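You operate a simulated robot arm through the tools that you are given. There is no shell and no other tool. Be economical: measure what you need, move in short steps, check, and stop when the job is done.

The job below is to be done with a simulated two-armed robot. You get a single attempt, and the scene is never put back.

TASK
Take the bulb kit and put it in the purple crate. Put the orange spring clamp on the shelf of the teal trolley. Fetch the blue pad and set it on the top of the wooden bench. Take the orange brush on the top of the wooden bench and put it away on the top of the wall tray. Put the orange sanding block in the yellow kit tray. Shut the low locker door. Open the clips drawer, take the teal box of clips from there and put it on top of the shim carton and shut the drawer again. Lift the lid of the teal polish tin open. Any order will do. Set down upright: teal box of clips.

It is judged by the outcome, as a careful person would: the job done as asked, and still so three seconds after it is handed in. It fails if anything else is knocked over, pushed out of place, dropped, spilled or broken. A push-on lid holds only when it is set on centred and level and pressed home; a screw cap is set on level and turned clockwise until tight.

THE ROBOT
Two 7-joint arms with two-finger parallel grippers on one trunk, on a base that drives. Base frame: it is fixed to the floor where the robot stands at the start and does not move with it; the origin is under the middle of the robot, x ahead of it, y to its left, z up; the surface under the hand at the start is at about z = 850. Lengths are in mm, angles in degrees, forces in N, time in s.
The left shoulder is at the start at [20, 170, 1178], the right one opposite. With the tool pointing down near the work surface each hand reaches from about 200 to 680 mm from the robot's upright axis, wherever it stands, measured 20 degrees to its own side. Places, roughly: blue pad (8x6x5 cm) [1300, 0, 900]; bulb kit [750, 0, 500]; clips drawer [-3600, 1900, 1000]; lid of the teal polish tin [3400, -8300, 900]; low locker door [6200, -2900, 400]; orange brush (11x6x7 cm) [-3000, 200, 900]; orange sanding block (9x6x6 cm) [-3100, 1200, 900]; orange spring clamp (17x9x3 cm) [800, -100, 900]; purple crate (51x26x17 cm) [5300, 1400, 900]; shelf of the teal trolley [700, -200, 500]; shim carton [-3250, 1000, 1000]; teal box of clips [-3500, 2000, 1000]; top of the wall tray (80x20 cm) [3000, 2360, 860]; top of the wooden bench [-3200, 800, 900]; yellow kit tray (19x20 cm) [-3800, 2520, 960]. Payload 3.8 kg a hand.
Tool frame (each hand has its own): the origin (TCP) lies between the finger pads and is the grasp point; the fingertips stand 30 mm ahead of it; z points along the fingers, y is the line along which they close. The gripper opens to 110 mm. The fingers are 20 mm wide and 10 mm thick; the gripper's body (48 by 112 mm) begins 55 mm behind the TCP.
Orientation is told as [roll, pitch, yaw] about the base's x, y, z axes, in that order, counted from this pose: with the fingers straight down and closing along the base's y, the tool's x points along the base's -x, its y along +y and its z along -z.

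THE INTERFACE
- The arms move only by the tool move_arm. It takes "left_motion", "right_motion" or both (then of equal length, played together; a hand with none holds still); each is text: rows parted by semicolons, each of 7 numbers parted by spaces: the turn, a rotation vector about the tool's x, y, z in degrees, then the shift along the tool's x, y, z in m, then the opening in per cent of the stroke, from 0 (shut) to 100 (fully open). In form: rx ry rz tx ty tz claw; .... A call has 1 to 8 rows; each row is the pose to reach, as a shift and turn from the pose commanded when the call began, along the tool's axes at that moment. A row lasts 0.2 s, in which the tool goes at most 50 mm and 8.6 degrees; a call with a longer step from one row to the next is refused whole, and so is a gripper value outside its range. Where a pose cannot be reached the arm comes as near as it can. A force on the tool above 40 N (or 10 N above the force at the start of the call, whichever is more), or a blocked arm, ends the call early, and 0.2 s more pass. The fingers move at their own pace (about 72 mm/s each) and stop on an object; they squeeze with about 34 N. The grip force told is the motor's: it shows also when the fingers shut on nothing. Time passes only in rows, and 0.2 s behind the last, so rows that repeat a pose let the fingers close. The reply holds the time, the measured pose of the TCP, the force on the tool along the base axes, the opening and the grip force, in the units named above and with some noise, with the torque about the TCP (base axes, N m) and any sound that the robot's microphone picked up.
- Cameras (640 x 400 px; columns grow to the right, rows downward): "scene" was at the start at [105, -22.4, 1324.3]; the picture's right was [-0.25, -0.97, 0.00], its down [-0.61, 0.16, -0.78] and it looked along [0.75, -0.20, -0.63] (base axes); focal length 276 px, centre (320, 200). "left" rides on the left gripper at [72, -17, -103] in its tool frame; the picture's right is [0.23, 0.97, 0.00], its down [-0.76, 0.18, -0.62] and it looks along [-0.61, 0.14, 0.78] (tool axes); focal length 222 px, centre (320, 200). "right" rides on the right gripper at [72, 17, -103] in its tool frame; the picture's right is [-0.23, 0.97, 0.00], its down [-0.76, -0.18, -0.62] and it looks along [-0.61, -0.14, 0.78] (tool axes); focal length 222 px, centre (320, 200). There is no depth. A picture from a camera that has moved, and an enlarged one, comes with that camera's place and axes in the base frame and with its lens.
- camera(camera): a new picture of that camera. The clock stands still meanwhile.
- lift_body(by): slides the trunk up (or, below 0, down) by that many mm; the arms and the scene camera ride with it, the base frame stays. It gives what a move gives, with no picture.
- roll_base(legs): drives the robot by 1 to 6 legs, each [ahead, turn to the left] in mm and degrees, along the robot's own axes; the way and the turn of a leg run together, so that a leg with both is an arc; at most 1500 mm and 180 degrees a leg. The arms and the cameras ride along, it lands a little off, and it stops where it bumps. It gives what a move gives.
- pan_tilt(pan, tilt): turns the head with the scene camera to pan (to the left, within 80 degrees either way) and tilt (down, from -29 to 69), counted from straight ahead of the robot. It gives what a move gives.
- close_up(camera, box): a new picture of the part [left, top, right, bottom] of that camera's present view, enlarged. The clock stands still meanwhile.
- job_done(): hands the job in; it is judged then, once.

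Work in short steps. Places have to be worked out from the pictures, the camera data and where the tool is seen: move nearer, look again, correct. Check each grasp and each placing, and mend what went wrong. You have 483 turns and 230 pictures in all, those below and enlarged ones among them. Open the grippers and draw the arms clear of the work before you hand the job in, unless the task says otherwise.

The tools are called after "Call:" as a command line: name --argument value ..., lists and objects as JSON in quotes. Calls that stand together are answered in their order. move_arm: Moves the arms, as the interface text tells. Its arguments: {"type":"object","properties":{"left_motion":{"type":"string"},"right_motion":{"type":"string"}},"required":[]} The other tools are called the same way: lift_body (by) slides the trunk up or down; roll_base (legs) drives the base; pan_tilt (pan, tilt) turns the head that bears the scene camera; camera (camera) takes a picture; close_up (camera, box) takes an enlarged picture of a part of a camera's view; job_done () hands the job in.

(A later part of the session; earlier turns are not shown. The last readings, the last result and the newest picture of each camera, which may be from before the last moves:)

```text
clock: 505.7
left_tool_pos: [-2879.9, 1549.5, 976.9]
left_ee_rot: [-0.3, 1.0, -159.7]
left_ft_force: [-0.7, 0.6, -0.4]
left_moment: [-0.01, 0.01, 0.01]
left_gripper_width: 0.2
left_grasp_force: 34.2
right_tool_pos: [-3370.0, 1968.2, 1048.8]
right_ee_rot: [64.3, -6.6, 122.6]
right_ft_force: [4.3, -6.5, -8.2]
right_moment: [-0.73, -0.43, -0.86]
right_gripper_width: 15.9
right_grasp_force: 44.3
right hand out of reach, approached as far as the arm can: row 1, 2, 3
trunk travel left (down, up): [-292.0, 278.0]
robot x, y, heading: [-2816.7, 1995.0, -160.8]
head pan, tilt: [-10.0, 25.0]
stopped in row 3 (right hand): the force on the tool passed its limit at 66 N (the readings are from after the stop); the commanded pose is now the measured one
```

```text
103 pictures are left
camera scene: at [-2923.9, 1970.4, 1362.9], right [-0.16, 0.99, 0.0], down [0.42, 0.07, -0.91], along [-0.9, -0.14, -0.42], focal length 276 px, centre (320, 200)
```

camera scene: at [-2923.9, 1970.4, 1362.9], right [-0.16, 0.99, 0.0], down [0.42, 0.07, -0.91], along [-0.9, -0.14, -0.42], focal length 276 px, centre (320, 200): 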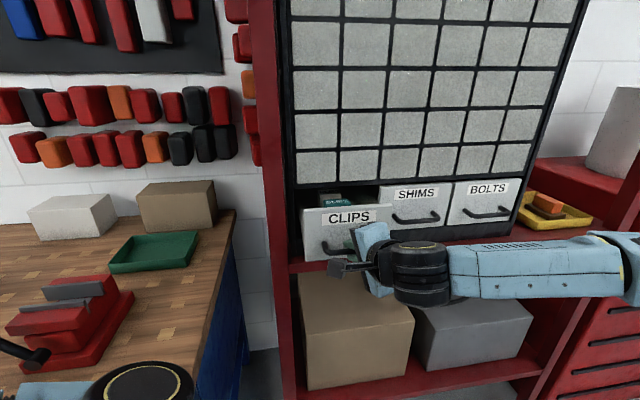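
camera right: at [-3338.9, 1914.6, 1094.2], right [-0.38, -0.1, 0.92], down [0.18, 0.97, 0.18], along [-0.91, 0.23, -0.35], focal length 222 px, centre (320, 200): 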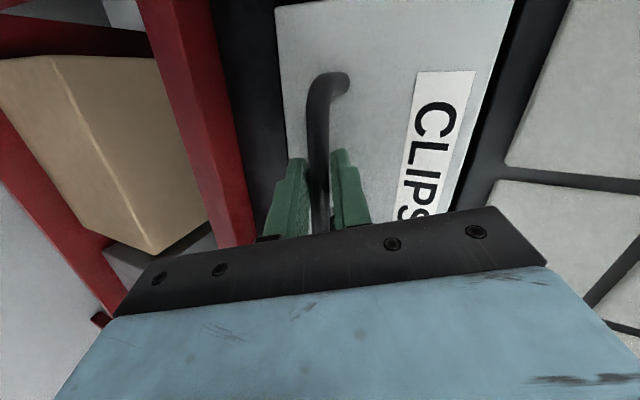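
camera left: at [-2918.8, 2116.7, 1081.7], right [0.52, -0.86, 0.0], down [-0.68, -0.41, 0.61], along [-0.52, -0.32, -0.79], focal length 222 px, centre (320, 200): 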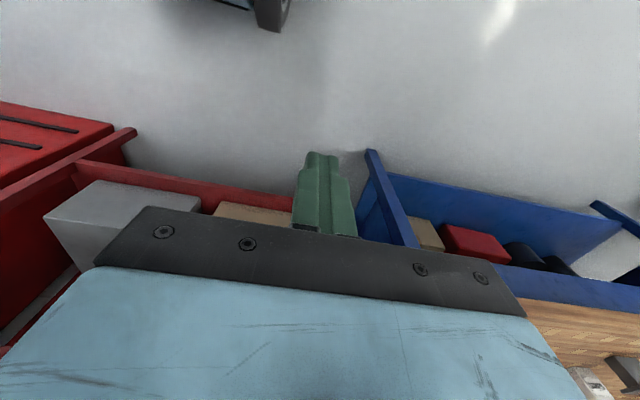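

Drawer is out ~90 mm and the teal box shows inside. I pull the rest by backing the base gently.

Call:
roll_base --legs '[[-70, 0]]'

Call:
camera --camera "scene"

```text
clock: 506.7
left_tool_pos: [-2815.0, 1571.3, 975.5]
left_ee_rot: [-0.3, 1.2, -159.7]
left_ft_force: [0.0, 0.4, -0.9]
left_moment: [0.02, 0.03, -0.04]
left_gripper_width: 0.4
left_grasp_force: 34.2
right_tool_pos: [-3304.9, 1988.9, 1048.1]
right_ee_rot: [64.2, -6.8, 122.7]
right_ft_force: [3.2, -15.6, -19.8]
right_moment: [-1.07, -0.41, -0.17]
right_gripper_width: 16.1
right_grasp_force: 44.7
trunk travel left (down, up): [-292.0, 278.0]
robot x, y, heading: [-2750.6, 2016.1, -160.7]
head pan, tilt: [-10.0, 25.0]
```

```text
102 pictures are left
camera scene: at [-2859.9, 1991.0, 1362.5], right [-0.16, 0.99, 0.0], down [0.42, 0.07, -0.91], along [-0.89, -0.14, -0.42], focal length 276 px, centre (320, 200)
```

scene: 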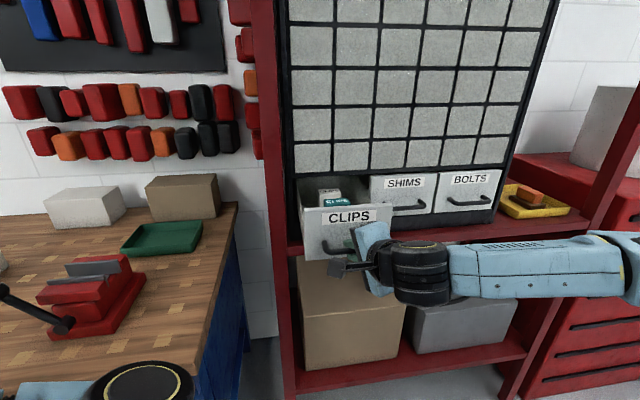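

Call:
close_up --camera "scene" --box '[270, 150, 430, 275]'

```text
3.20 times, centred on (350, 212) of scene
camera zoom: at [-2859.9, 1991.0, 1362.5], right [-0.16, 0.99, 0.0], down [0.42, 0.07, -0.91], along [-0.89, -0.14, -0.42], focal length 882 px, centre (224, 160)
```

zoom: 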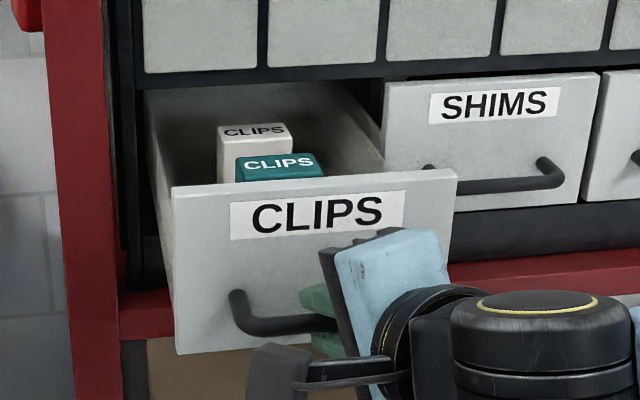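

Two boxes: teal in front, white behind. 155 mm is enough. I let go of the handle and back the hand off.

Call:
move_arm --right_motion "0 0 0 0 0 0 30; 0 0 0 0 0 0 60; 0 0 0 0 0 0 60; 0 0 0 0 0 -0.03 60; 0 0 0 0 0 -0.07 60; 0 0 0 0 0 -0.1 60"

Call:
close_up --camera "scene" --box '[270, 150, 430, 275]'

```text
clock: 508.1
left_tool_pos: [-2813.1, 1572.3, 977.0]
left_ee_rot: [-0.2, 1.0, -159.8]
left_ft_force: [0.4, -0.5, 0.5]
left_moment: [0.01, -0.02, -0.04]
left_gripper_width: 0.1
left_grasp_force: 34.4
right_tool_pos: [-3227.5, 2034.4, 1092.8]
right_ee_rot: [64.3, -6.7, 122.7]
right_ft_force: [0.7, 0.0, 0.0]
right_moment: [-0.02, -0.01, 0.02]
right_gripper_width: 66.0
right_grasp_force: 0.0
trunk travel left (down, up): [-292.0, 278.0]
robot x, y, heading: [-2751.4, 2014.7, -160.6]
head pan, tilt: [-10.0, 25.0]
```

```text
3.20 times, centred on (350, 212) of scene
camera zoom: at [-2859.1, 1993.3, 1362.8], right [-0.16, 0.99, 0.0], down [0.42, 0.07, -0.91], along [-0.89, -0.14, -0.42], focal length 882 px, centre (224, 160)
```

zoom: 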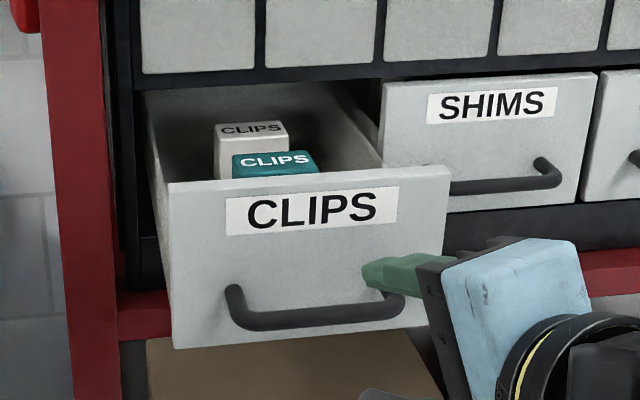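

Still near the handle. I retreat further and up, turning the hand back to point down.

Call:
move_arm --right_motion "0 0 0 0 0 -0.04 60; 0 0 0 -0.005 0.02 -0.08 80; 8.3 7.8 -10.6 -0.01 0.05 -0.1 80; 12.5 11.7 -15.9 -0.014 0.08 -0.12 80; 16.6 15.6 -21.2 -0.014 0.108 -0.14 80; 20.8 19.5 -26.5 -0.014 0.108 -0.15 80; 25 23.4 -31.8 -0.014 0.108 -0.15 80"

Call:
move_arm --right_motion "4.2 3.9 -5.3 0 0 0 80; 8.3 7.8 -10.6 0 0 0 80; 12.5 11.7 -15.9 0 0 0 80; 16.6 15.6 -21.2 0 0 0 80; 20.8 19.5 -26.5 0 0 0 80; 25 23.4 -31.8 0 0 0 80"

Call:
camera --camera "right"

```text
refused: row 3 steps farther than a row can; nothing moved
```

```text
clock: 509.5
left_tool_pos: [-2814.1, 1573.0, 976.1]
left_ee_rot: [-0.2, 1.1, -159.7]
left_ft_force: [1.0, 0.0, 0.0]
left_moment: [0.03, 0.01, 0.0]
left_gripper_width: 0.0
left_grasp_force: 33.8
right_tool_pos: [-3226.5, 2034.0, 1092.8]
right_ee_rot: [30.7, -14.7, 161.9]
right_ft_force: [0.0, -0.7, -0.5]
right_moment: [-0.01, -0.05, -0.01]
right_gripper_width: 87.9
right_grasp_force: 0.0
trunk travel left (down, up): [-292.0, 278.0]
robot x, y, heading: [-2752.0, 2018.0, -161.0]
head pan, tilt: [-10.0, 25.0]
```

```text
99 pictures are left
camera right: at [-3126.3, 2041.3, 1168.9], right [-0.35, -0.77, 0.54], down [-0.45, 0.64, 0.62], along [-0.82, -0.02, -0.57], focal length 222 px, centre (320, 200)
```

right: 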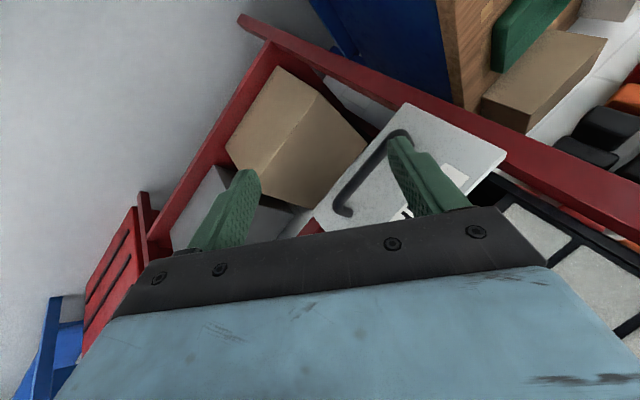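

Half turned, and clear. Finish the turn to tool-down.

Call:
move_arm --right_motion "4.2 3.9 -5.3 0 0 0 80; 8.3 7.8 -10.6 0 0 0 80; 12.5 11.7 -15.9 0 0 0 80; 16.6 15.6 -21.2 0 0 0 80; 20.8 19.5 -26.5 0 0 0 80; 25 23.4 -31.8 0 0 0 80"

```text
clock: 510.9
left_tool_pos: [-2814.5, 1572.0, 975.9]
left_ee_rot: [-0.2, 1.1, -159.7]
left_ft_force: [-0.3, -0.3, -0.4]
left_moment: [0.02, -0.02, -0.02]
left_gripper_width: 0.0
left_grasp_force: 34.3
right_tool_pos: [-3227.4, 2033.2, 1093.0]
right_ee_rot: [-0.2, 0.1, -161.3]
right_ft_force: [0.2, 0.4, 0.2]
right_moment: [0.0, 0.0, 0.02]
right_gripper_width: 88.3
right_grasp_force: 0.0
trunk travel left (down, up): [-292.0, 278.0]
robot x, y, heading: [-2748.6, 2015.6, -161.0]
head pan, tilt: [-10.0, 25.0]
```

Now raise and move over the teal box.

Call:
move_arm --right_motion "0 0 0 0 0 -0.045 80; 0 0 0 0 0 -0.09 80; 0 0 0 -0.01 0 -0.13 80; 0 0 0 -0.05 0.01 -0.14 80; 0 0 0 -0.09 0.02 -0.14 80; 0 0 0 -0.13 0.025 -0.14 80; 0 0 0 -0.17 0.031 -0.14 80"

Call:
camera --camera "right"

Call:
camera --camera "scene"

```text
clock: 512.5
left_tool_pos: [-2816.5, 1573.0, 977.4]
left_ee_rot: [-0.1, 1.2, -159.7]
left_ft_force: [-0.7, 0.6, 0.2]
left_moment: [-0.08, -0.05, 0.0]
left_gripper_width: 0.0
left_grasp_force: 34.1
right_tool_pos: [-3363.4, 1963.6, 1224.8]
right_ee_rot: [-0.2, -0.1, -161.3]
right_ft_force: [0.3, 1.1, -0.4]
right_moment: [-0.04, -0.02, 0.0]
right_gripper_width: 88.0
right_grasp_force: 0.1
right hand out of reach, approached as far as the arm can: row 7
trunk travel left (down, up): [-292.0, 278.0]
robot x, y, heading: [-2752.6, 2015.5, -160.9]
head pan, tilt: [-10.0, 25.0]
```

```text
98 pictures are left
camera right: at [-3290.0, 1970.7, 1327.4], right [0.1, -1.0, 0.0], down [-0.78, -0.08, 0.63], along [-0.62, -0.06, -0.78], focal length 222 px, centre (320, 200)
```

right: 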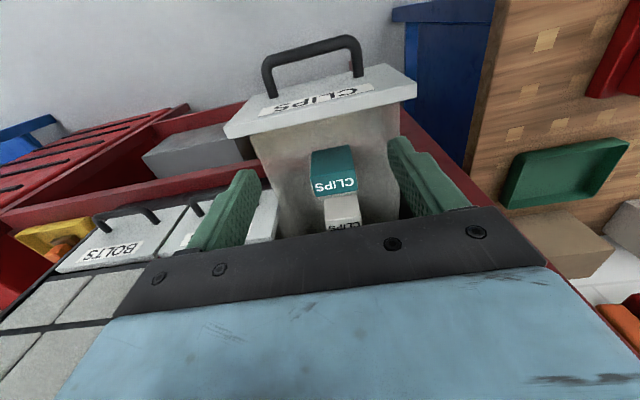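

```text
97 pictures are left
camera scene: at [-2860.7, 1995.3, 1362.6], right [-0.16, 0.99, 0.0], down [0.42, 0.07, -0.91], along [-0.89, -0.15, -0.42], focal length 276 px, centre (320, 200)
```

scene: 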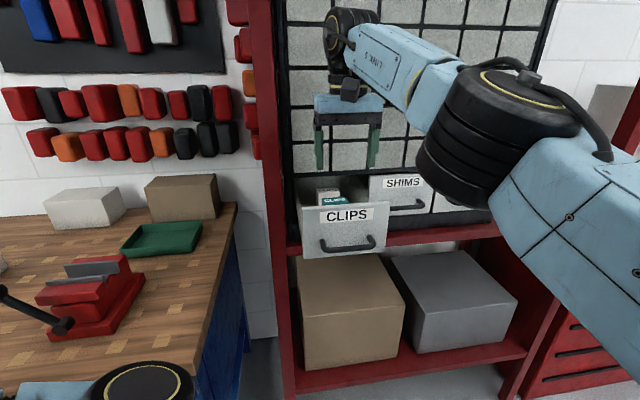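

The teal box's top is at about (-3455,1936,1082), only ~45 mm in front of the cabinet face. I pull the hand back 80 mm, tilt it 15°, and drive the base 100 mm in.

Call:
move_arm --right_motion "0 -5 0 0.03 0 0 80; 0 -10 0 0.06 0 0 80; 0 -15 0 0.08 0 0 80"

Call:
roll_base --legs '[[100, 0]]'

Call:
camera --camera "right"

```text
clock: 513.3
left_tool_pos: [-2813.8, 1573.4, 976.9]
left_ee_rot: [-0.1, 1.1, -159.7]
left_ft_force: [-0.6, 0.9, -0.4]
left_moment: [0.01, 0.02, 0.01]
left_gripper_width: 0.1
left_grasp_force: 34.0
right_tool_pos: [-3288.3, 1987.7, 1222.5]
right_ee_rot: [0.0, -15.2, -161.6]
right_ft_force: [0.3, -0.1, 0.0]
right_moment: [-0.02, -0.02, -0.01]
right_gripper_width: 88.0
right_grasp_force: 0.0
trunk travel left (down, up): [-292.0, 278.0]
robot x, y, heading: [-2749.8, 2012.8, -160.8]
head pan, tilt: [-10.0, 25.0]
```

```text
clock: 514.5
left_tool_pos: [-2908.3, 1539.6, 976.2]
left_ee_rot: [-0.1, 1.1, -159.7]
left_ft_force: [-0.4, 0.4, -0.4]
left_moment: [0.04, -0.02, 0.03]
left_gripper_width: 0.1
left_grasp_force: 33.4
right_tool_pos: [-3380.6, 1953.9, 1223.2]
right_ee_rot: [0.0, -15.0, -161.4]
right_ft_force: [-0.1, 0.7, -0.3]
right_moment: [-0.01, -0.02, 0.0]
right_gripper_width: 87.8
right_grasp_force: 0.1
trunk travel left (down, up): [-292.0, 278.0]
robot x, y, heading: [-2843.3, 1982.9, -160.9]
head pan, tilt: [-10.0, 25.0]
```

```text
96 pictures are left
camera right: at [-3284.6, 1968.6, 1304.7], right [0.1, -0.99, 0.06], down [-0.6, -0.02, 0.8], along [-0.79, -0.11, -0.6], focal length 222 px, centre (320, 200)
```

right: 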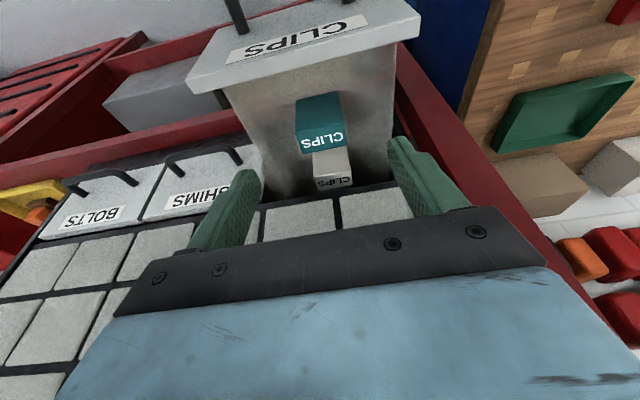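

Box measures ~58 wide × 33 deep, with the white one right behind it. I descend toward it in two stages.

Call:
move_arm --right_motion "0 0 0 -0.007 -0.002 0.04 80; 0 0 0 -0.014 -0.004 0.08 80; 0 0 0 -0.022 -0.007 0.115 80"

Call:
camera --camera "right"

Call:
close_up --camera "scene" --box '[260, 130, 420, 255]'

```text
clock: 515.2
left_tool_pos: [-2907.1, 1539.5, 976.6]
left_ee_rot: [-0.1, 1.2, -159.7]
left_ft_force: [0.1, 0.4, -0.1]
left_moment: [0.01, -0.05, -0.02]
left_gripper_width: 0.1
left_grasp_force: 34.0
right_tool_pos: [-3433.1, 1944.6, 1118.1]
right_ee_rot: [-0.2, -15.0, -161.5]
right_ft_force: [0.8, -0.4, 1.1]
right_moment: [-0.03, -0.03, -0.03]
right_gripper_width: 87.9
right_grasp_force: 0.1
trunk travel left (down, up): [-292.0, 278.0]
robot x, y, heading: [-2840.2, 1981.3, -160.8]
head pan, tilt: [-10.0, 25.0]
```

```text
95 pictures are left
camera right: at [-3335.7, 1960.1, 1199.4], right [0.1, -0.99, 0.06], down [-0.6, -0.02, 0.8], along [-0.79, -0.12, -0.6], focal length 222 px, centre (320, 200)
```

right: 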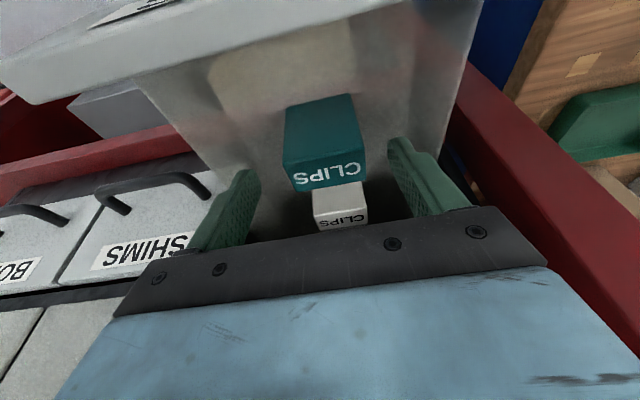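

```text
3.20 times, centred on (340, 192) of scene
camera zoom: at [-2953.0, 1960.5, 1362.7], right [-0.16, 0.99, 0.0], down [0.42, 0.07, -0.91], along [-0.89, -0.14, -0.42], focal length 882 px, centre (256, 224)
```

zoom: 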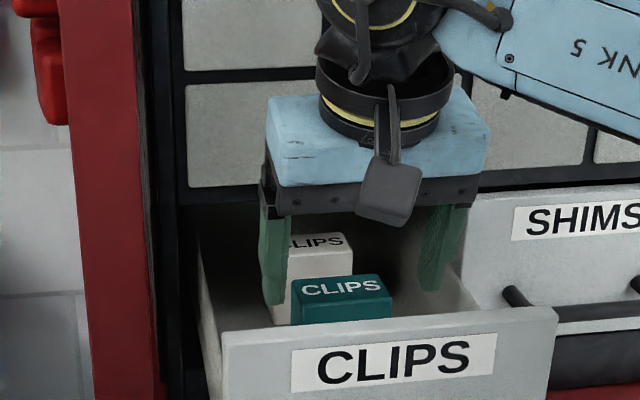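

Aligned within a couple of mm. Descend the last 50 mm and close.

Call:
move_arm --right_motion "0 0 0 -0.001 0.002 0.025 80; 0 0 0 -0.002 0.002 0.05 80; 0 0 0 -0.002 0.002 0.05 60; 0 0 0 -0.002 0.002 0.05 30; 0 0 0 -0.002 0.002 0.05 0; 0 0 0 -0.002 0.002 0.05 0"

Call:
camera --camera "right"

```text
clock: 516.6
left_tool_pos: [-2907.7, 1539.6, 977.0]
left_ee_rot: [-0.2, 1.1, -159.7]
left_ft_force: [-0.9, 0.5, -0.9]
left_moment: [-0.02, 0.0, -0.01]
left_gripper_width: 0.0
left_grasp_force: 33.4
right_tool_pos: [-3445.6, 1938.6, 1071.5]
right_ee_rot: [-0.1, -15.0, -161.4]
right_ft_force: [-1.0, -1.0, 0.8]
right_moment: [-0.02, -0.01, 0.02]
right_gripper_width: 59.5
right_grasp_force: 33.7
trunk travel left (down, up): [-292.0, 278.0]
robot x, y, heading: [-2844.0, 1978.0, -160.6]
head pan, tilt: [-10.0, 25.0]
```

```text
93 pictures are left
camera right: at [-3348.8, 1953.0, 1152.4], right [0.1, -0.99, 0.06], down [-0.6, -0.02, 0.8], along [-0.79, -0.11, -0.6], focal length 222 px, centre (320, 200)
```

right: 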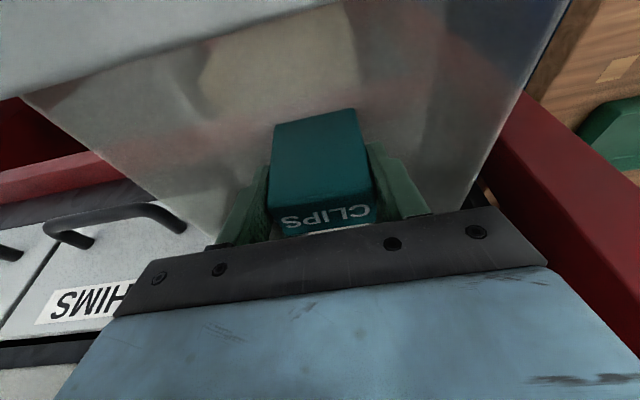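

Gripped at 60 mm. Lift straight up 160 mm.

Call:
move_arm --right_motion "0 0 0 -0.007 0 -0.025 0; 0 0 0 -0.015 0 -0.058 0; 0 0 0 -0.026 0 -0.097 0; 0 0 0 -0.036 0 -0.135 0; 0 0 0 -0.041 0 -0.155 0"

Call:
camera --camera "scene"

```text
clock: 517.9
left_tool_pos: [-2907.1, 1539.9, 977.1]
left_ee_rot: [-0.2, 1.1, -159.7]
left_ft_force: [-0.1, -0.9, 0.0]
left_moment: [0.0, 0.0, 0.01]
left_gripper_width: 0.0
left_grasp_force: 33.8
right_tool_pos: [-3444.2, 1936.9, 1229.6]
right_ee_rot: [-0.2, -15.0, -161.4]
right_ft_force: [-0.2, -0.5, -0.3]
right_moment: [0.02, 0.02, -0.01]
right_gripper_width: 59.6
right_grasp_force: 33.0
trunk travel left (down, up): [-292.0, 278.0]
robot x, y, heading: [-2843.6, 1982.4, -160.8]
head pan, tilt: [-10.0, 25.0]
```

```text
92 pictures are left
camera scene: at [-2952.3, 1960.6, 1362.7], right [-0.16, 0.99, 0.0], down [0.42, 0.07, -0.91], along [-0.89, -0.14, -0.42], focal length 276 px, centre (320, 200)
```

scene: 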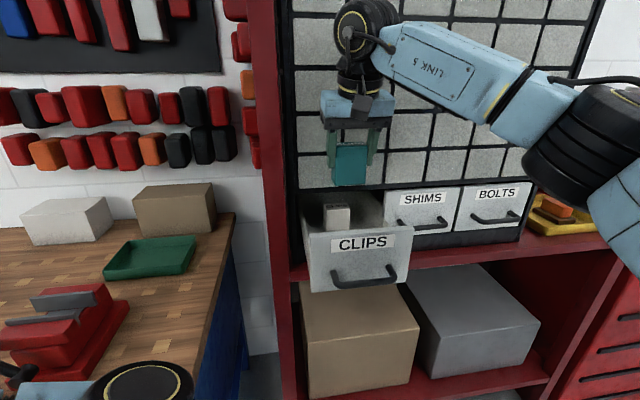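

The teal box is out and clear. I back off, go around to the bench, and face the shim carton.

Call:
roll_base --legs '[[-450, 0], [0, 76], [1020, 0], [0, -76]]'

Call:
pan_tilt --pan -12 --tilt 30

Call:
camera --camera "scene"

```text
clock: 532.0
left_tool_pos: [-2396.9, 676.0, 977.5]
left_ee_rot: [-0.2, 1.1, -160.7]
left_ft_force: [0.3, 0.3, 0.1]
left_moment: [-0.01, 0.02, 0.03]
left_gripper_width: 0.0
left_grasp_force: 34.4
right_tool_pos: [-2928.4, 1083.6, 1229.7]
right_ee_rot: [-0.1, -15.1, -162.3]
right_ft_force: [0.3, -0.7, -1.0]
right_moment: [-0.01, 0.01, -0.03]
right_gripper_width: 59.4
right_grasp_force: 34.8
trunk travel left (down, up): [-292.0, 278.0]
robot x, y, heading: [-2323.2, 1116.1, -162.1]
head pan, tilt: [-10.0, 25.0]
```

```text
clock: 532.7
left_tool_pos: [-2397.0, 674.9, 976.0]
left_ee_rot: [-0.2, 1.1, -160.7]
left_ft_force: [0.2, -0.3, 0.1]
left_moment: [-0.01, 0.02, 0.0]
left_gripper_width: 0.0
left_grasp_force: 33.8
right_tool_pos: [-2928.2, 1081.8, 1229.2]
right_ee_rot: [-0.2, -15.0, -162.4]
right_ft_force: [-1.1, -1.2, -1.1]
right_moment: [0.05, -0.04, 0.02]
right_gripper_width: 59.3
right_grasp_force: 33.9
trunk travel left (down, up): [-292.0, 278.0]
robot x, y, heading: [-2324.7, 1116.7, -162.0]
head pan, tilt: [-12.0, 30.0]
```

```text
91 pictures are left
camera scene: at [-2433.7, 1100.1, 1354.8], right [-0.11, 0.99, 0.0], down [0.5, 0.05, -0.87], along [-0.86, -0.09, -0.5], focal length 276 px, centre (320, 200)
```

scene: 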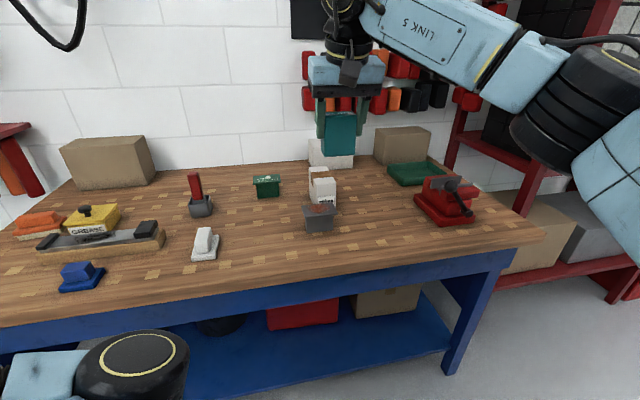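

Call:
close_up --camera "scene" --box '[250, 140, 410, 240]'

```text
4.00 times, centred on (330, 190) of scene
camera zoom: at [-2433.7, 1100.1, 1354.8], right [-0.11, 0.99, 0.0], down [0.5, 0.05, -0.87], along [-0.86, -0.09, -0.5], focal length 1103 px, centre (280, 240)
```

zoom: 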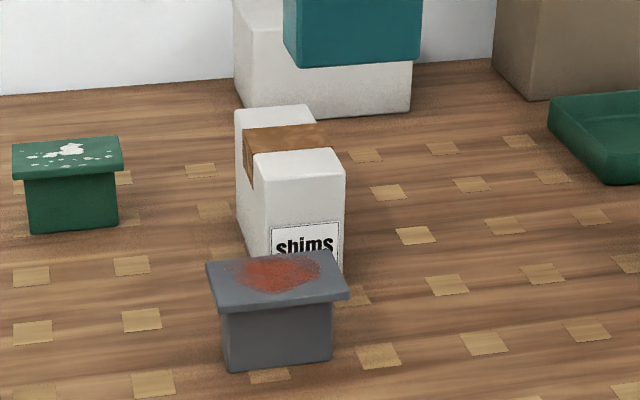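

Carton's top is at z≈971, centre ≈(-3279,1016), ~65×95. I drive 330 mm in so it's within reach.

Call:
roll_base --legs '[[330, 0]]'

Call:
pan_tilt --pan -18 --tilt 35

Call:
close_up --camera "scene" --box '[220, 60, 460, 240]'

Call:
camera --camera "right"

```text
clock: 534.9
left_tool_pos: [-2712.8, 570.1, 976.8]
left_ee_rot: [-0.3, 1.1, -160.2]
left_ft_force: [0.2, -0.4, 0.6]
left_moment: [0.01, -0.03, -0.01]
left_gripper_width: 0.0
left_grasp_force: 34.1
right_tool_pos: [-3246.8, 974.3, 1229.6]
right_ee_rot: [-0.2, -14.9, -162.1]
right_ft_force: [-0.2, -0.5, -1.5]
right_moment: [0.01, -0.03, 0.03]
right_gripper_width: 59.4
right_grasp_force: 34.2
trunk travel left (down, up): [-292.0, 278.0]
robot x, y, heading: [-2641.1, 1012.7, -161.8]
head pan, tilt: [-12.0, 30.0]
```

```text
clock: 535.6
left_tool_pos: [-2711.3, 570.1, 977.0]
left_ee_rot: [-0.1, 0.9, -160.3]
left_ft_force: [0.3, -0.6, 0.6]
left_moment: [-0.01, -0.04, -0.01]
left_gripper_width: 0.0
left_grasp_force: 34.4
right_tool_pos: [-3245.4, 973.5, 1230.9]
right_ee_rot: [-0.3, -15.1, -162.2]
right_ft_force: [-0.4, -0.6, -0.3]
right_moment: [0.02, 0.0, -0.03]
right_gripper_width: 59.5
right_grasp_force: 34.2
trunk travel left (down, up): [-292.0, 278.0]
robot x, y, heading: [-2639.7, 1011.4, -161.5]
head pan, tilt: [-18.0, 35.0]
```

```text
2.22 times, centred on (340, 150) of scene
camera zoom: at [-2749.0, 1003.6, 1347.0], right [-0.01, 1.0, 0.0], down [0.57, 0.01, -0.82], along [-0.82, -0.01, -0.57], focal length 613 px, centre (276, 311)
```

zoom: 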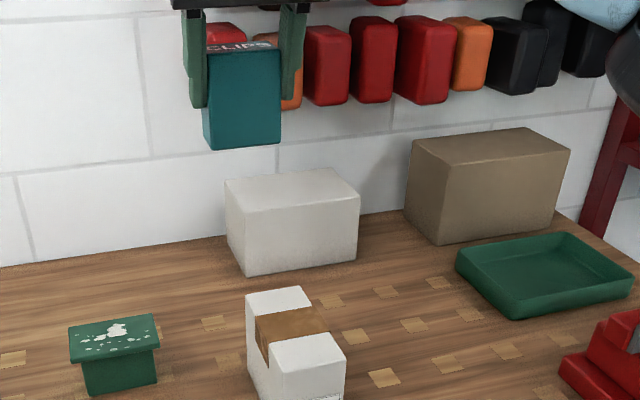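

```text
88 pictures are left
camera right: at [-3148.5, 987.7, 1311.1], right [0.09, -0.99, 0.06], down [-0.6, -0.01, 0.8], along [-0.8, -0.11, -0.6], focal length 222 px, centre (320, 200)
```

right: 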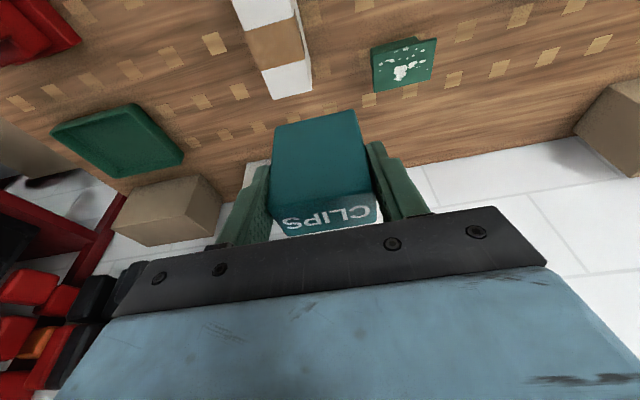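

Carton centre refined to (-3261,1016), top about 65×125, aligned with the hand. I shift 45 mm right and lower partway.

Call:
move_arm --right_motion "0 0 0 0 -0.023 0 0; 0 0 0 0 -0.045 0 0; 0 0 0 0.01 -0.045 0.039 0; 0 0 0 0.021 -0.045 0.077 0; 0 0 0 0.031 -0.045 0.116 0; 0 0 0 0.041 -0.045 0.15 0"

Call:
close_up --camera "scene" --box '[240, 100, 440, 240]'

Call:
camera --camera "right"

```text
clock: 537.0
left_tool_pos: [-2712.0, 569.1, 976.8]
left_ee_rot: [-0.3, 1.2, -160.4]
left_ft_force: [0.0, 0.1, -1.1]
left_moment: [0.03, 0.0, 0.02]
left_gripper_width: 0.0
left_grasp_force: 34.4
right_tool_pos: [-3259.3, 1016.2, 1072.0]
right_ee_rot: [-0.3, -15.0, -162.0]
right_ft_force: [0.1, 0.4, -1.6]
right_moment: [0.01, 0.04, -0.01]
right_gripper_width: 59.5
right_grasp_force: 34.2
trunk travel left (down, up): [-292.0, 278.0]
robot x, y, heading: [-2641.8, 1008.3, -161.6]
head pan, tilt: [-18.0, 35.0]
```

```text
2.86 times, centred on (340, 170) of scene
camera zoom: at [-2749.4, 1003.7, 1346.9], right [-0.01, 1.0, 0.0], down [0.57, 0.01, -0.82], along [-0.82, -0.01, -0.57], focal length 788 px, centre (263, 286)
```

zoom: 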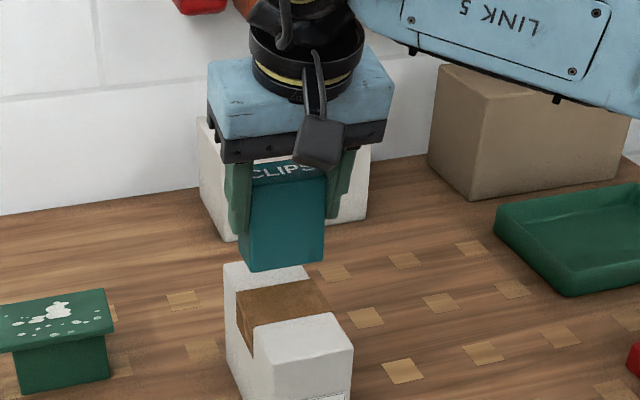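

```text
86 pictures are left
camera right: at [-3163.0, 1030.2, 1153.7], right [0.09, -0.99, 0.06], down [-0.6, -0.01, 0.8], along [-0.8, -0.11, -0.6], focal length 222 px, centre (320, 200)
```

right: 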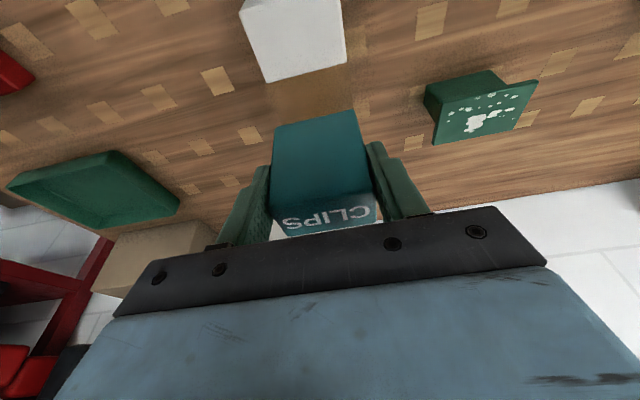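

Lined up over the carton; about 45 mm to go. Lower to contact gently.

Call:
move_arm --right_motion "0 0 0 0.005 0 0.019 0; 0 0 0 0.009 0 0.034 0; 0 0 0 0.0105 0 0.039 0; 0 0 0 0.011 0 0.0415 0; 0 0 0 0.0117 0 0.0437 0; 0 0 0 0.0123 0 0.046 0; 0 0 0 0.0129 0 0.048 0; 0 0 0 0.0135 0 0.0505 0"

```text
clock: 538.8
left_tool_pos: [-2710.7, 569.7, 977.9]
left_ee_rot: [-0.2, 0.9, -160.3]
left_ft_force: [0.0, -0.5, 0.3]
left_moment: [-0.02, 0.0, 0.01]
left_gripper_width: 0.2
left_grasp_force: 34.0
right_tool_pos: [-3258.9, 1016.9, 1028.5]
right_ee_rot: [0.1, -15.7, -162.1]
right_ft_force: [-0.5, 2.6, 31.7]
right_moment: [-0.01, 0.13, -0.02]
right_gripper_width: 59.4
right_grasp_force: 34.0
trunk travel left (down, up): [-292.0, 278.0]
robot x, y, heading: [-2641.8, 1011.5, -161.5]
head pan, tilt: [-18.0, 35.0]
```

Contact. I ease the load, open, check, and withdraw along the tool axis.

Call:
move_arm --right_motion "0 0 0 -0.0013 0 -0.005 0; 0 0 0 -0.0013 0 -0.005 60; 0 0 0 -0.0013 0 -0.005 80; 0 0 0 -0.0013 0 -0.005 80; 0 0 0 -0.0013 0 -0.03 80; 0 0 0 -0.0013 0 -0.07 80; 0 0 0 -0.0013 0 -0.11 80; 0 0 0 -0.0013 0 -0.15 80"

Call:
close_up --camera "scene" --box '[240, 120, 440, 260]'

Call:
camera --camera "right"

```text
clock: 540.6
left_tool_pos: [-2711.8, 570.4, 977.3]
left_ee_rot: [-0.2, 1.0, -160.3]
left_ft_force: [-0.1, 0.7, 0.5]
left_moment: [0.0, -0.02, -0.03]
left_gripper_width: 0.0
left_grasp_force: 34.2
right_tool_pos: [-3222.2, 1027.1, 1166.2]
right_ee_rot: [-0.1, -15.1, -162.1]
right_ft_force: [-0.9, -0.5, -0.9]
right_moment: [-0.01, 0.02, 0.01]
right_gripper_width: 87.8
right_grasp_force: 0.1
trunk travel left (down, up): [-292.0, 278.0]
robot x, y, heading: [-2640.3, 1015.8, -161.4]
head pan, tilt: [-18.0, 35.0]
```

```text
2.86 times, centred on (340, 190) of scene
camera zoom: at [-2748.7, 1003.4, 1347.0], right [-0.01, 1.0, 0.0], down [0.57, 0.01, -0.82], along [-0.82, -0.01, -0.57], focal length 788 px, centre (263, 229)
```

zoom: 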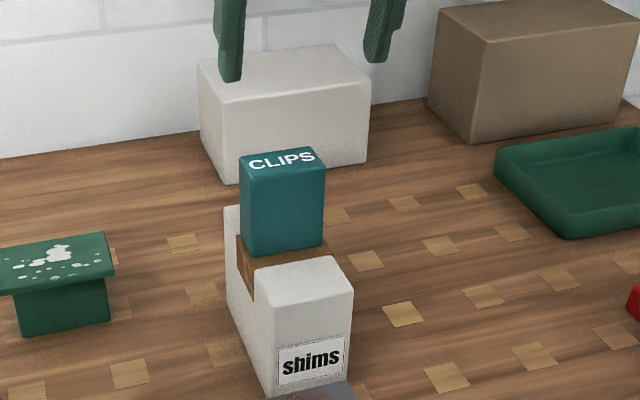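

```text
84 pictures are left
camera right: at [-3125.7, 1041.5, 1248.0], right [0.09, -0.99, 0.06], down [-0.6, -0.01, 0.8], along [-0.8, -0.11, -0.6], focal length 222 px, centre (320, 200)
```

right: 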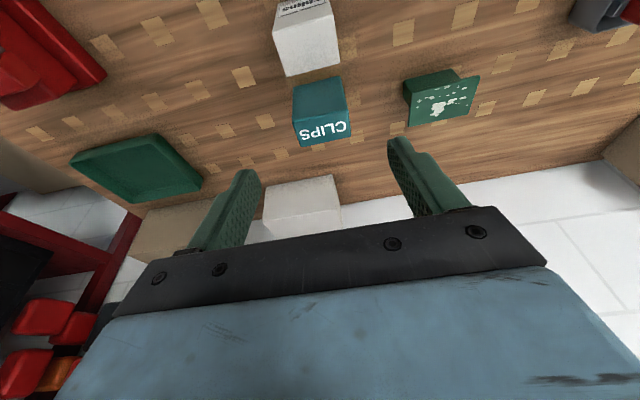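

The teal box stands upright on the carton. Now back to the rack to shut the drawer, retracing my path.

Call:
roll_base --legs '[[-330, 0], [0, 76], [-1015, 0], [0, -76], [300, 0]]'

Call:
pan_tilt --pan -10 --tilt 28

Call:
camera --camera "scene"

```text
clock: 555.8
left_tool_pos: [-2771.5, 1587.5, 976.9]
left_ee_rot: [-0.3, 1.1, -159.6]
left_ft_force: [-0.5, 0.5, -0.6]
left_moment: [-0.01, -0.03, 0.0]
left_gripper_width: 0.0
left_grasp_force: 34.1
right_tool_pos: [-3288.9, 2037.3, 1166.5]
right_ee_rot: [-0.2, -15.0, -161.2]
right_ft_force: [0.3, -0.4, -0.6]
right_moment: [-0.01, -0.01, 0.01]
right_gripper_width: 87.8
right_grasp_force: 0.1
trunk travel left (down, up): [-292.0, 278.0]
robot x, y, heading: [-2706.1, 2032.7, -160.6]
head pan, tilt: [-18.0, 35.0]
```

```text
clock: 556.5
left_tool_pos: [-2770.3, 1587.6, 977.6]
left_ee_rot: [-0.2, 0.9, -159.5]
left_ft_force: [0.2, 0.3, 0.2]
left_moment: [0.01, 0.0, 0.0]
left_gripper_width: 0.2
left_grasp_force: 34.3
right_tool_pos: [-3287.8, 2037.5, 1165.4]
right_ee_rot: [-0.1, -15.2, -161.2]
right_ft_force: [0.4, 0.0, -0.2]
right_moment: [-0.05, 0.02, 0.0]
right_gripper_width: 88.0
right_grasp_force: 0.0
trunk travel left (down, up): [-292.0, 278.0]
robot x, y, heading: [-2709.7, 2031.5, -160.7]
head pan, tilt: [-10.0, 28.0]
```

```text
83 pictures are left
camera scene: at [-2815.5, 2008.4, 1357.9], right [-0.16, 0.99, 0.0], down [0.46, 0.08, -0.88], along [-0.87, -0.14, -0.47], focal length 276 px, centre (320, 200)
```

scene: 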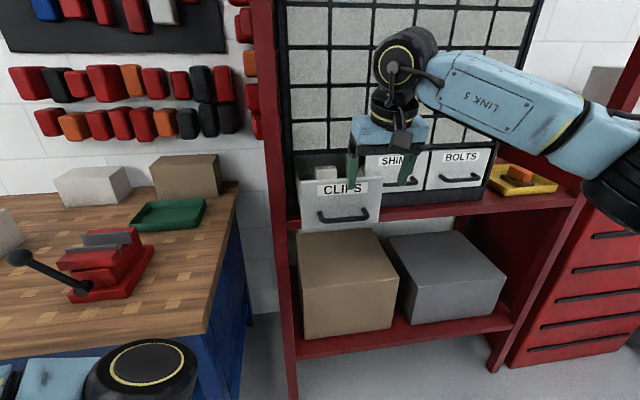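

Drawer is as I left it. I close the fingers, tilt the hand 45° forward and place the tips in front of the drawer face above its handle.

Call:
move_arm --right_motion "0 -7.5 0 0 0.011 0 40; 0 -15 0 0 0.022 0.01 0; 0 -22.5 0 0.003 0.033 0.035 0; 0 -30 0 0.006 0.043 0.06 0; 0 -30 0 0.006 0.043 0.06 0"

Call:
camera --camera "scene"

```text
clock: 557.7
left_tool_pos: [-2770.0, 1586.5, 977.6]
left_ee_rot: [-0.2, 0.9, -159.6]
left_ft_force: [-0.9, 0.0, 0.0]
left_moment: [-0.01, 0.0, 0.02]
left_gripper_width: 0.0
left_grasp_force: 34.2
right_tool_pos: [-3282.1, 1993.7, 1105.4]
right_ee_rot: [-0.1, -45.2, -161.1]
right_ft_force: [-0.5, 0.4, -0.3]
right_moment: [-0.02, 0.04, 0.0]
right_gripper_width: 0.2
right_grasp_force: 33.9
trunk travel left (down, up): [-292.0, 278.0]
robot x, y, heading: [-2707.5, 2027.3, -160.7]
head pan, tilt: [-10.0, 28.0]
```

```text
82 pictures are left
camera scene: at [-2815.5, 2008.3, 1358.0], right [-0.16, 0.99, 0.0], down [0.46, 0.08, -0.88], along [-0.87, -0.14, -0.47], focal length 276 px, centre (320, 200)
```

scene: 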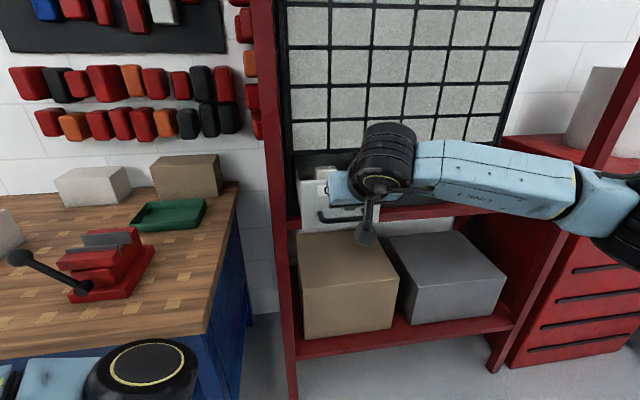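

Push forward along the drawer's slide.

Call:
move_arm --right_motion "0 0 0 -0.022 0 0.022 0; 0 0 0 -0.044 0 0.044 0; 0 0 0 -0.064 0 0.064 0; 0 0 0 -0.084 0 0.084 0; 0 0 0 -0.104 0 0.104 0; 0 0 0 -0.12 0 0.12 0; 0 0 0 -0.132 0 0.132 0; 0 0 0 -0.14 0 0.14 0"

Call:
camera --camera "scene"

```text
clock: 559.5
left_tool_pos: [-2766.6, 1589.4, 977.7]
left_ee_rot: [-0.2, 0.9, -159.4]
left_ft_force: [-0.9, -0.1, 0.2]
left_moment: [-0.02, 0.01, 0.02]
left_gripper_width: 0.3
left_grasp_force: 34.3
right_tool_pos: [-3466.1, 1933.1, 1106.9]
right_ee_rot: [-0.4, -44.8, -161.1]
right_ft_force: [30.9, 12.5, -4.1]
right_moment: [0.16, -0.56, -0.06]
right_gripper_width: 0.0
right_grasp_force: 34.0
trunk travel left (down, up): [-292.0, 278.0]
robot x, y, heading: [-2706.2, 2031.6, -160.5]
head pan, tilt: [-10.0, 28.0]
```

```text
81 pictures are left
camera scene: at [-2811.0, 2010.3, 1358.3], right [-0.16, 0.99, 0.0], down [0.46, 0.07, -0.88], along [-0.87, -0.14, -0.47], focal length 276 px, centre (320, 200)
```

scene: 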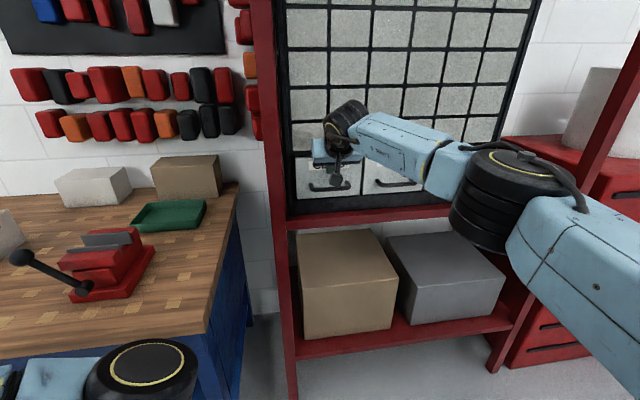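

Resistance of 33 N: the drawer seems home. I draw back and check.

Call:
move_arm --right_motion "0 0 0 0.03 0 -0.03 0; 0 0 0 0.06 0 -0.06 0; 0 0 0 0.09 0 -0.09 0; 0 0 0 0.11 0 -0.12 0; 0 0 0 0.12 -0.04 -0.15 0; 0 0 0 0.12 -0.08 -0.16 0"

Call:
close_up --camera "scene" --box '[270, 130, 450, 240]'

```text
refused: row 5 steps farther than a row can; nothing moved
```

```text
3.56 times, centred on (360, 185) of scene
camera zoom: at [-2811.0, 2010.3, 1358.3], right [-0.16, 0.99, 0.0], down [0.46, 0.07, -0.88], along [-0.87, -0.14, -0.47], focal length 981 px, centre (178, 253)
```

zoom: 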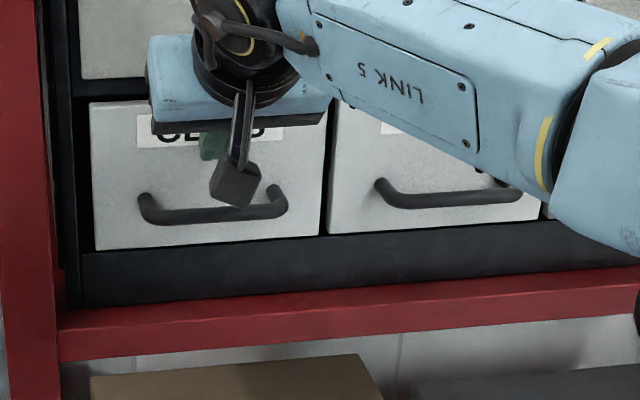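

Call:
move_arm --right_motion "0 0 0 0.03 0 -0.03 0; 0 0 0 0.06 0 -0.06 0; 0 0 0 0.09 0 -0.09 0; 0 0 0 0.11 0 -0.12 0; 0 0 0 0.12 -0.03 -0.14 0; 0 0 0 0.12 -0.07 -0.15 0"

Call:
close_up --camera "scene" --box '[270, 130, 450, 240]'

```text
clock: 560.9
left_tool_pos: [-2769.9, 1587.7, 977.0]
left_ee_rot: [-0.1, 1.0, -159.5]
left_ft_force: [-1.0, 0.9, -0.8]
left_moment: [-0.02, 0.01, -0.01]
left_gripper_width: 0.2
left_grasp_force: 33.7
right_tool_pos: [-3311.8, 2058.6, 1129.2]
right_ee_rot: [-0.3, -45.2, -161.0]
right_ft_force: [0.1, 0.4, 0.4]
right_moment: [0.02, 0.03, -0.01]
right_gripper_width: 0.0
right_grasp_force: 33.8
trunk travel left (down, up): [-292.0, 278.0]
robot x, y, heading: [-2706.0, 2032.1, -160.6]
head pan, tilt: [-10.0, 28.0]
```

```text
3.56 times, centred on (360, 185) of scene
camera zoom: at [-2815.6, 2009.0, 1358.0], right [-0.16, 0.99, 0.0], down [0.46, 0.08, -0.88], along [-0.87, -0.14, -0.47], focal length 981 px, centre (178, 253)
```

zoom: 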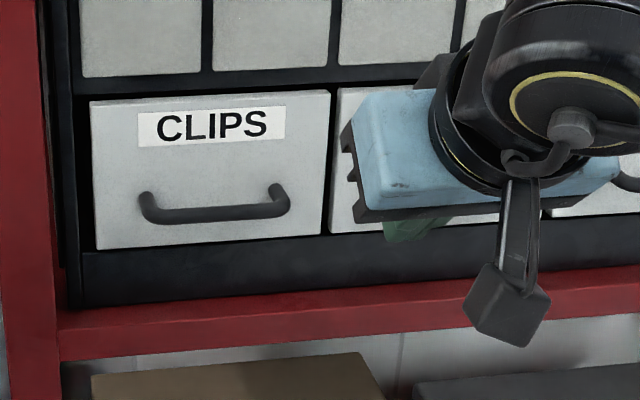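

CLIPS drawer sits flush with its neighbours. Last item: the orange brush. I drive back along the bench to face it.

Call:
roll_base --legs '[[-300, 0], [0, 76], [1020, 0], [0, 12], [795, 0], [0, -89]]'

Call:
pan_tilt --pan 0 --tilt 35

Call:
camera --camera "scene"

```text
clock: 579.6
left_tool_pos: [-2168.7, -93.0, 977.8]
left_ee_rot: [-0.2, 1.0, -161.4]
left_ft_force: [0.4, 0.1, 0.2]
left_moment: [0.0, 0.02, 0.0]
left_gripper_width: 0.1
left_grasp_force: 33.9
right_tool_pos: [-2693.5, 398.0, 1128.8]
right_ee_rot: [-0.3, -45.0, -163.2]
right_ft_force: [-1.1, -0.2, 0.1]
right_moment: [0.06, 0.02, -0.02]
right_gripper_width: 0.0
right_grasp_force: 33.9
trunk travel left (down, up): [-292.0, 278.0]
robot x, y, heading: [-2089.8, 349.1, -162.7]
head pan, tilt: [-10.0, 28.0]
```

```text
clock: 580.4
left_tool_pos: [-2168.9, -91.9, 977.2]
left_ee_rot: [-0.3, 1.1, -161.5]
left_ft_force: [-0.5, -0.2, 0.5]
left_moment: [0.03, -0.01, 0.04]
left_gripper_width: 0.2
left_grasp_force: 34.5
right_tool_pos: [-2694.0, 397.1, 1128.4]
right_ee_rot: [-0.3, -45.1, -163.1]
right_ft_force: [-0.2, -0.5, 1.6]
right_moment: [0.02, -0.03, -0.04]
right_gripper_width: 0.0
right_grasp_force: 34.4
trunk travel left (down, up): [-292.0, 278.0]
robot x, y, heading: [-2090.9, 346.6, -162.5]
head pan, tilt: [0.0, 35.0]
```

```text
78 pictures are left
camera scene: at [-2192.7, 315.7, 1347.0], right [-0.3, 0.95, 0.0], down [0.55, 0.17, -0.82], along [-0.78, -0.24, -0.57], focal length 276 px, centre (320, 200)
```

scene: 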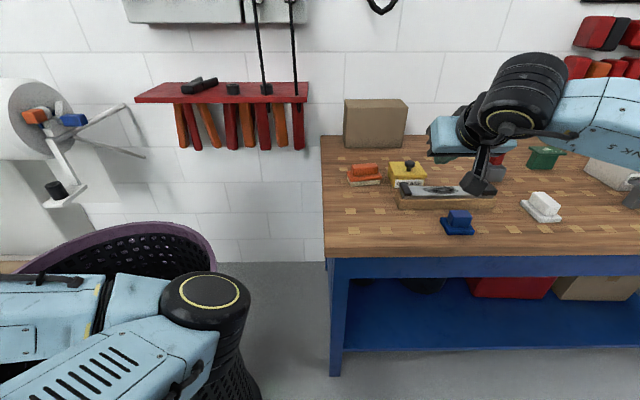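

Something at the right edge needs a closer look, to be sure the carton still stands.

Call:
close_up --camera "scene" --box '[480, 80, 640, 220]'

```text
2.86 times, centred on (560, 150) of scene
camera zoom: at [-2192.7, 315.7, 1347.0], right [-0.3, 0.95, 0.0], down [0.55, 0.17, -0.82], along [-0.78, -0.24, -0.57], focal length 788 px, centre (-366, 343)
```

zoom: 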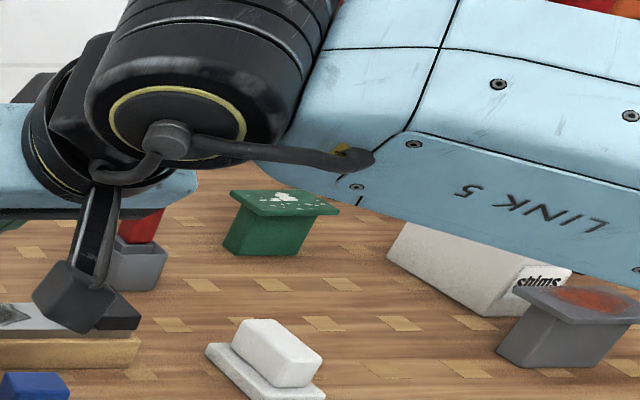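

The carton still stands. I drive up to the bench and bring the right hand over the brush, tool-down.

Call:
roll_base --legs '[[0, 0.8], [290, 0]]'

Call:
move_arm --right_motion "0 7.5 0 0 0.01 0 50; 0 15 0 0 0.02 0 100; 0 22.5 0 0 0.03 0 100; 0 30 0 0 0.03 0 100; 0 37.5 0 0 0.03 0 100; 0 45 0 0 0.03 0 100"

Call:
camera --camera "scene"

Call:
camera --camera "right"

```text
clock: 582.1
left_tool_pos: [-2310.9, -141.8, 975.9]
left_ee_rot: [-0.2, 1.2, -160.8]
left_ft_force: [-0.4, 0.0, -0.4]
left_moment: [0.0, -0.06, -0.02]
left_gripper_width: 0.0
left_grasp_force: 34.4
right_tool_pos: [-2843.5, 341.1, 1126.2]
right_ee_rot: [-0.3, -44.8, -162.4]
right_ft_force: [-0.1, 0.4, 0.7]
right_moment: [-0.01, -0.01, -0.02]
right_gripper_width: 0.2
right_grasp_force: 33.6
trunk travel left (down, up): [-292.0, 278.0]
robot x, y, heading: [-2237.0, 302.0, -161.8]
head pan, tilt: [0.0, 35.0]
stopped in leg 2: the robot was blocked; the commanded pose is now the measured one
```

```text
clock: 583.5
left_tool_pos: [-2307.8, -140.8, 978.3]
left_ee_rot: [-0.2, 1.1, -160.8]
left_ft_force: [-0.6, 0.3, -0.5]
left_moment: [-0.04, -0.01, -0.01]
left_gripper_width: 0.0
left_grasp_force: 33.9
right_tool_pos: [-2830.3, 313.2, 1129.2]
right_ee_rot: [-0.2, 0.0, -162.5]
right_ft_force: [0.6, -0.4, -0.1]
right_moment: [0.0, 0.0, 0.03]
right_gripper_width: 110.3
right_grasp_force: 0.0
trunk travel left (down, up): [-292.0, 278.0]
robot x, y, heading: [-2235.7, 299.4, -162.0]
head pan, tilt: [0.0, 35.0]
```

```text
76 pictures are left
camera scene: at [-2337.6, 266.4, 1346.9], right [-0.31, 0.95, 0.0], down [0.55, 0.18, -0.82], along [-0.78, -0.25, -0.57], focal length 276 px, centre (320, 200)
```

scene: 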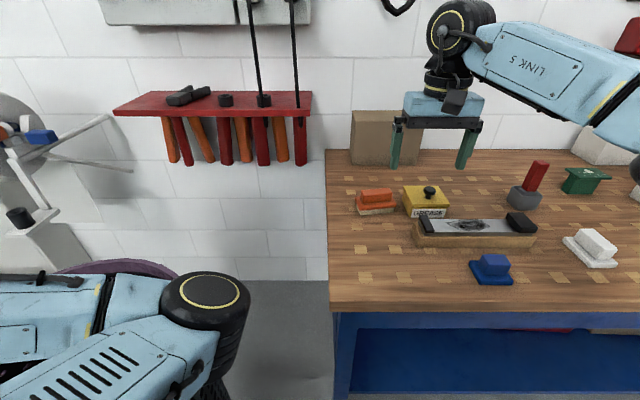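

```text
75 pictures are left
camera right: at [-2755.8, 319.2, 1233.4], right [0.08, -1.0, 0.0], down [-0.78, -0.06, 0.62], along [-0.62, -0.05, -0.78], focal length 222 px, centre (320, 200)
```

right: 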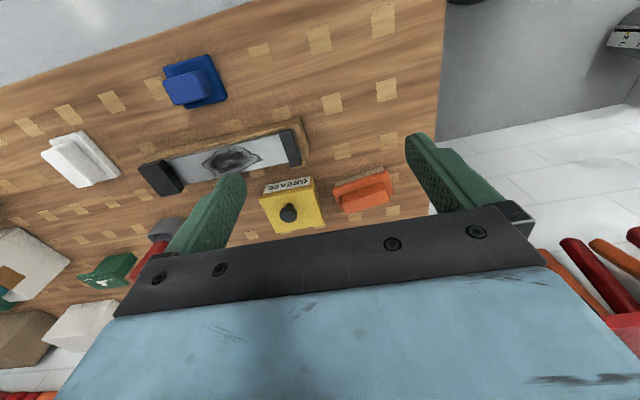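

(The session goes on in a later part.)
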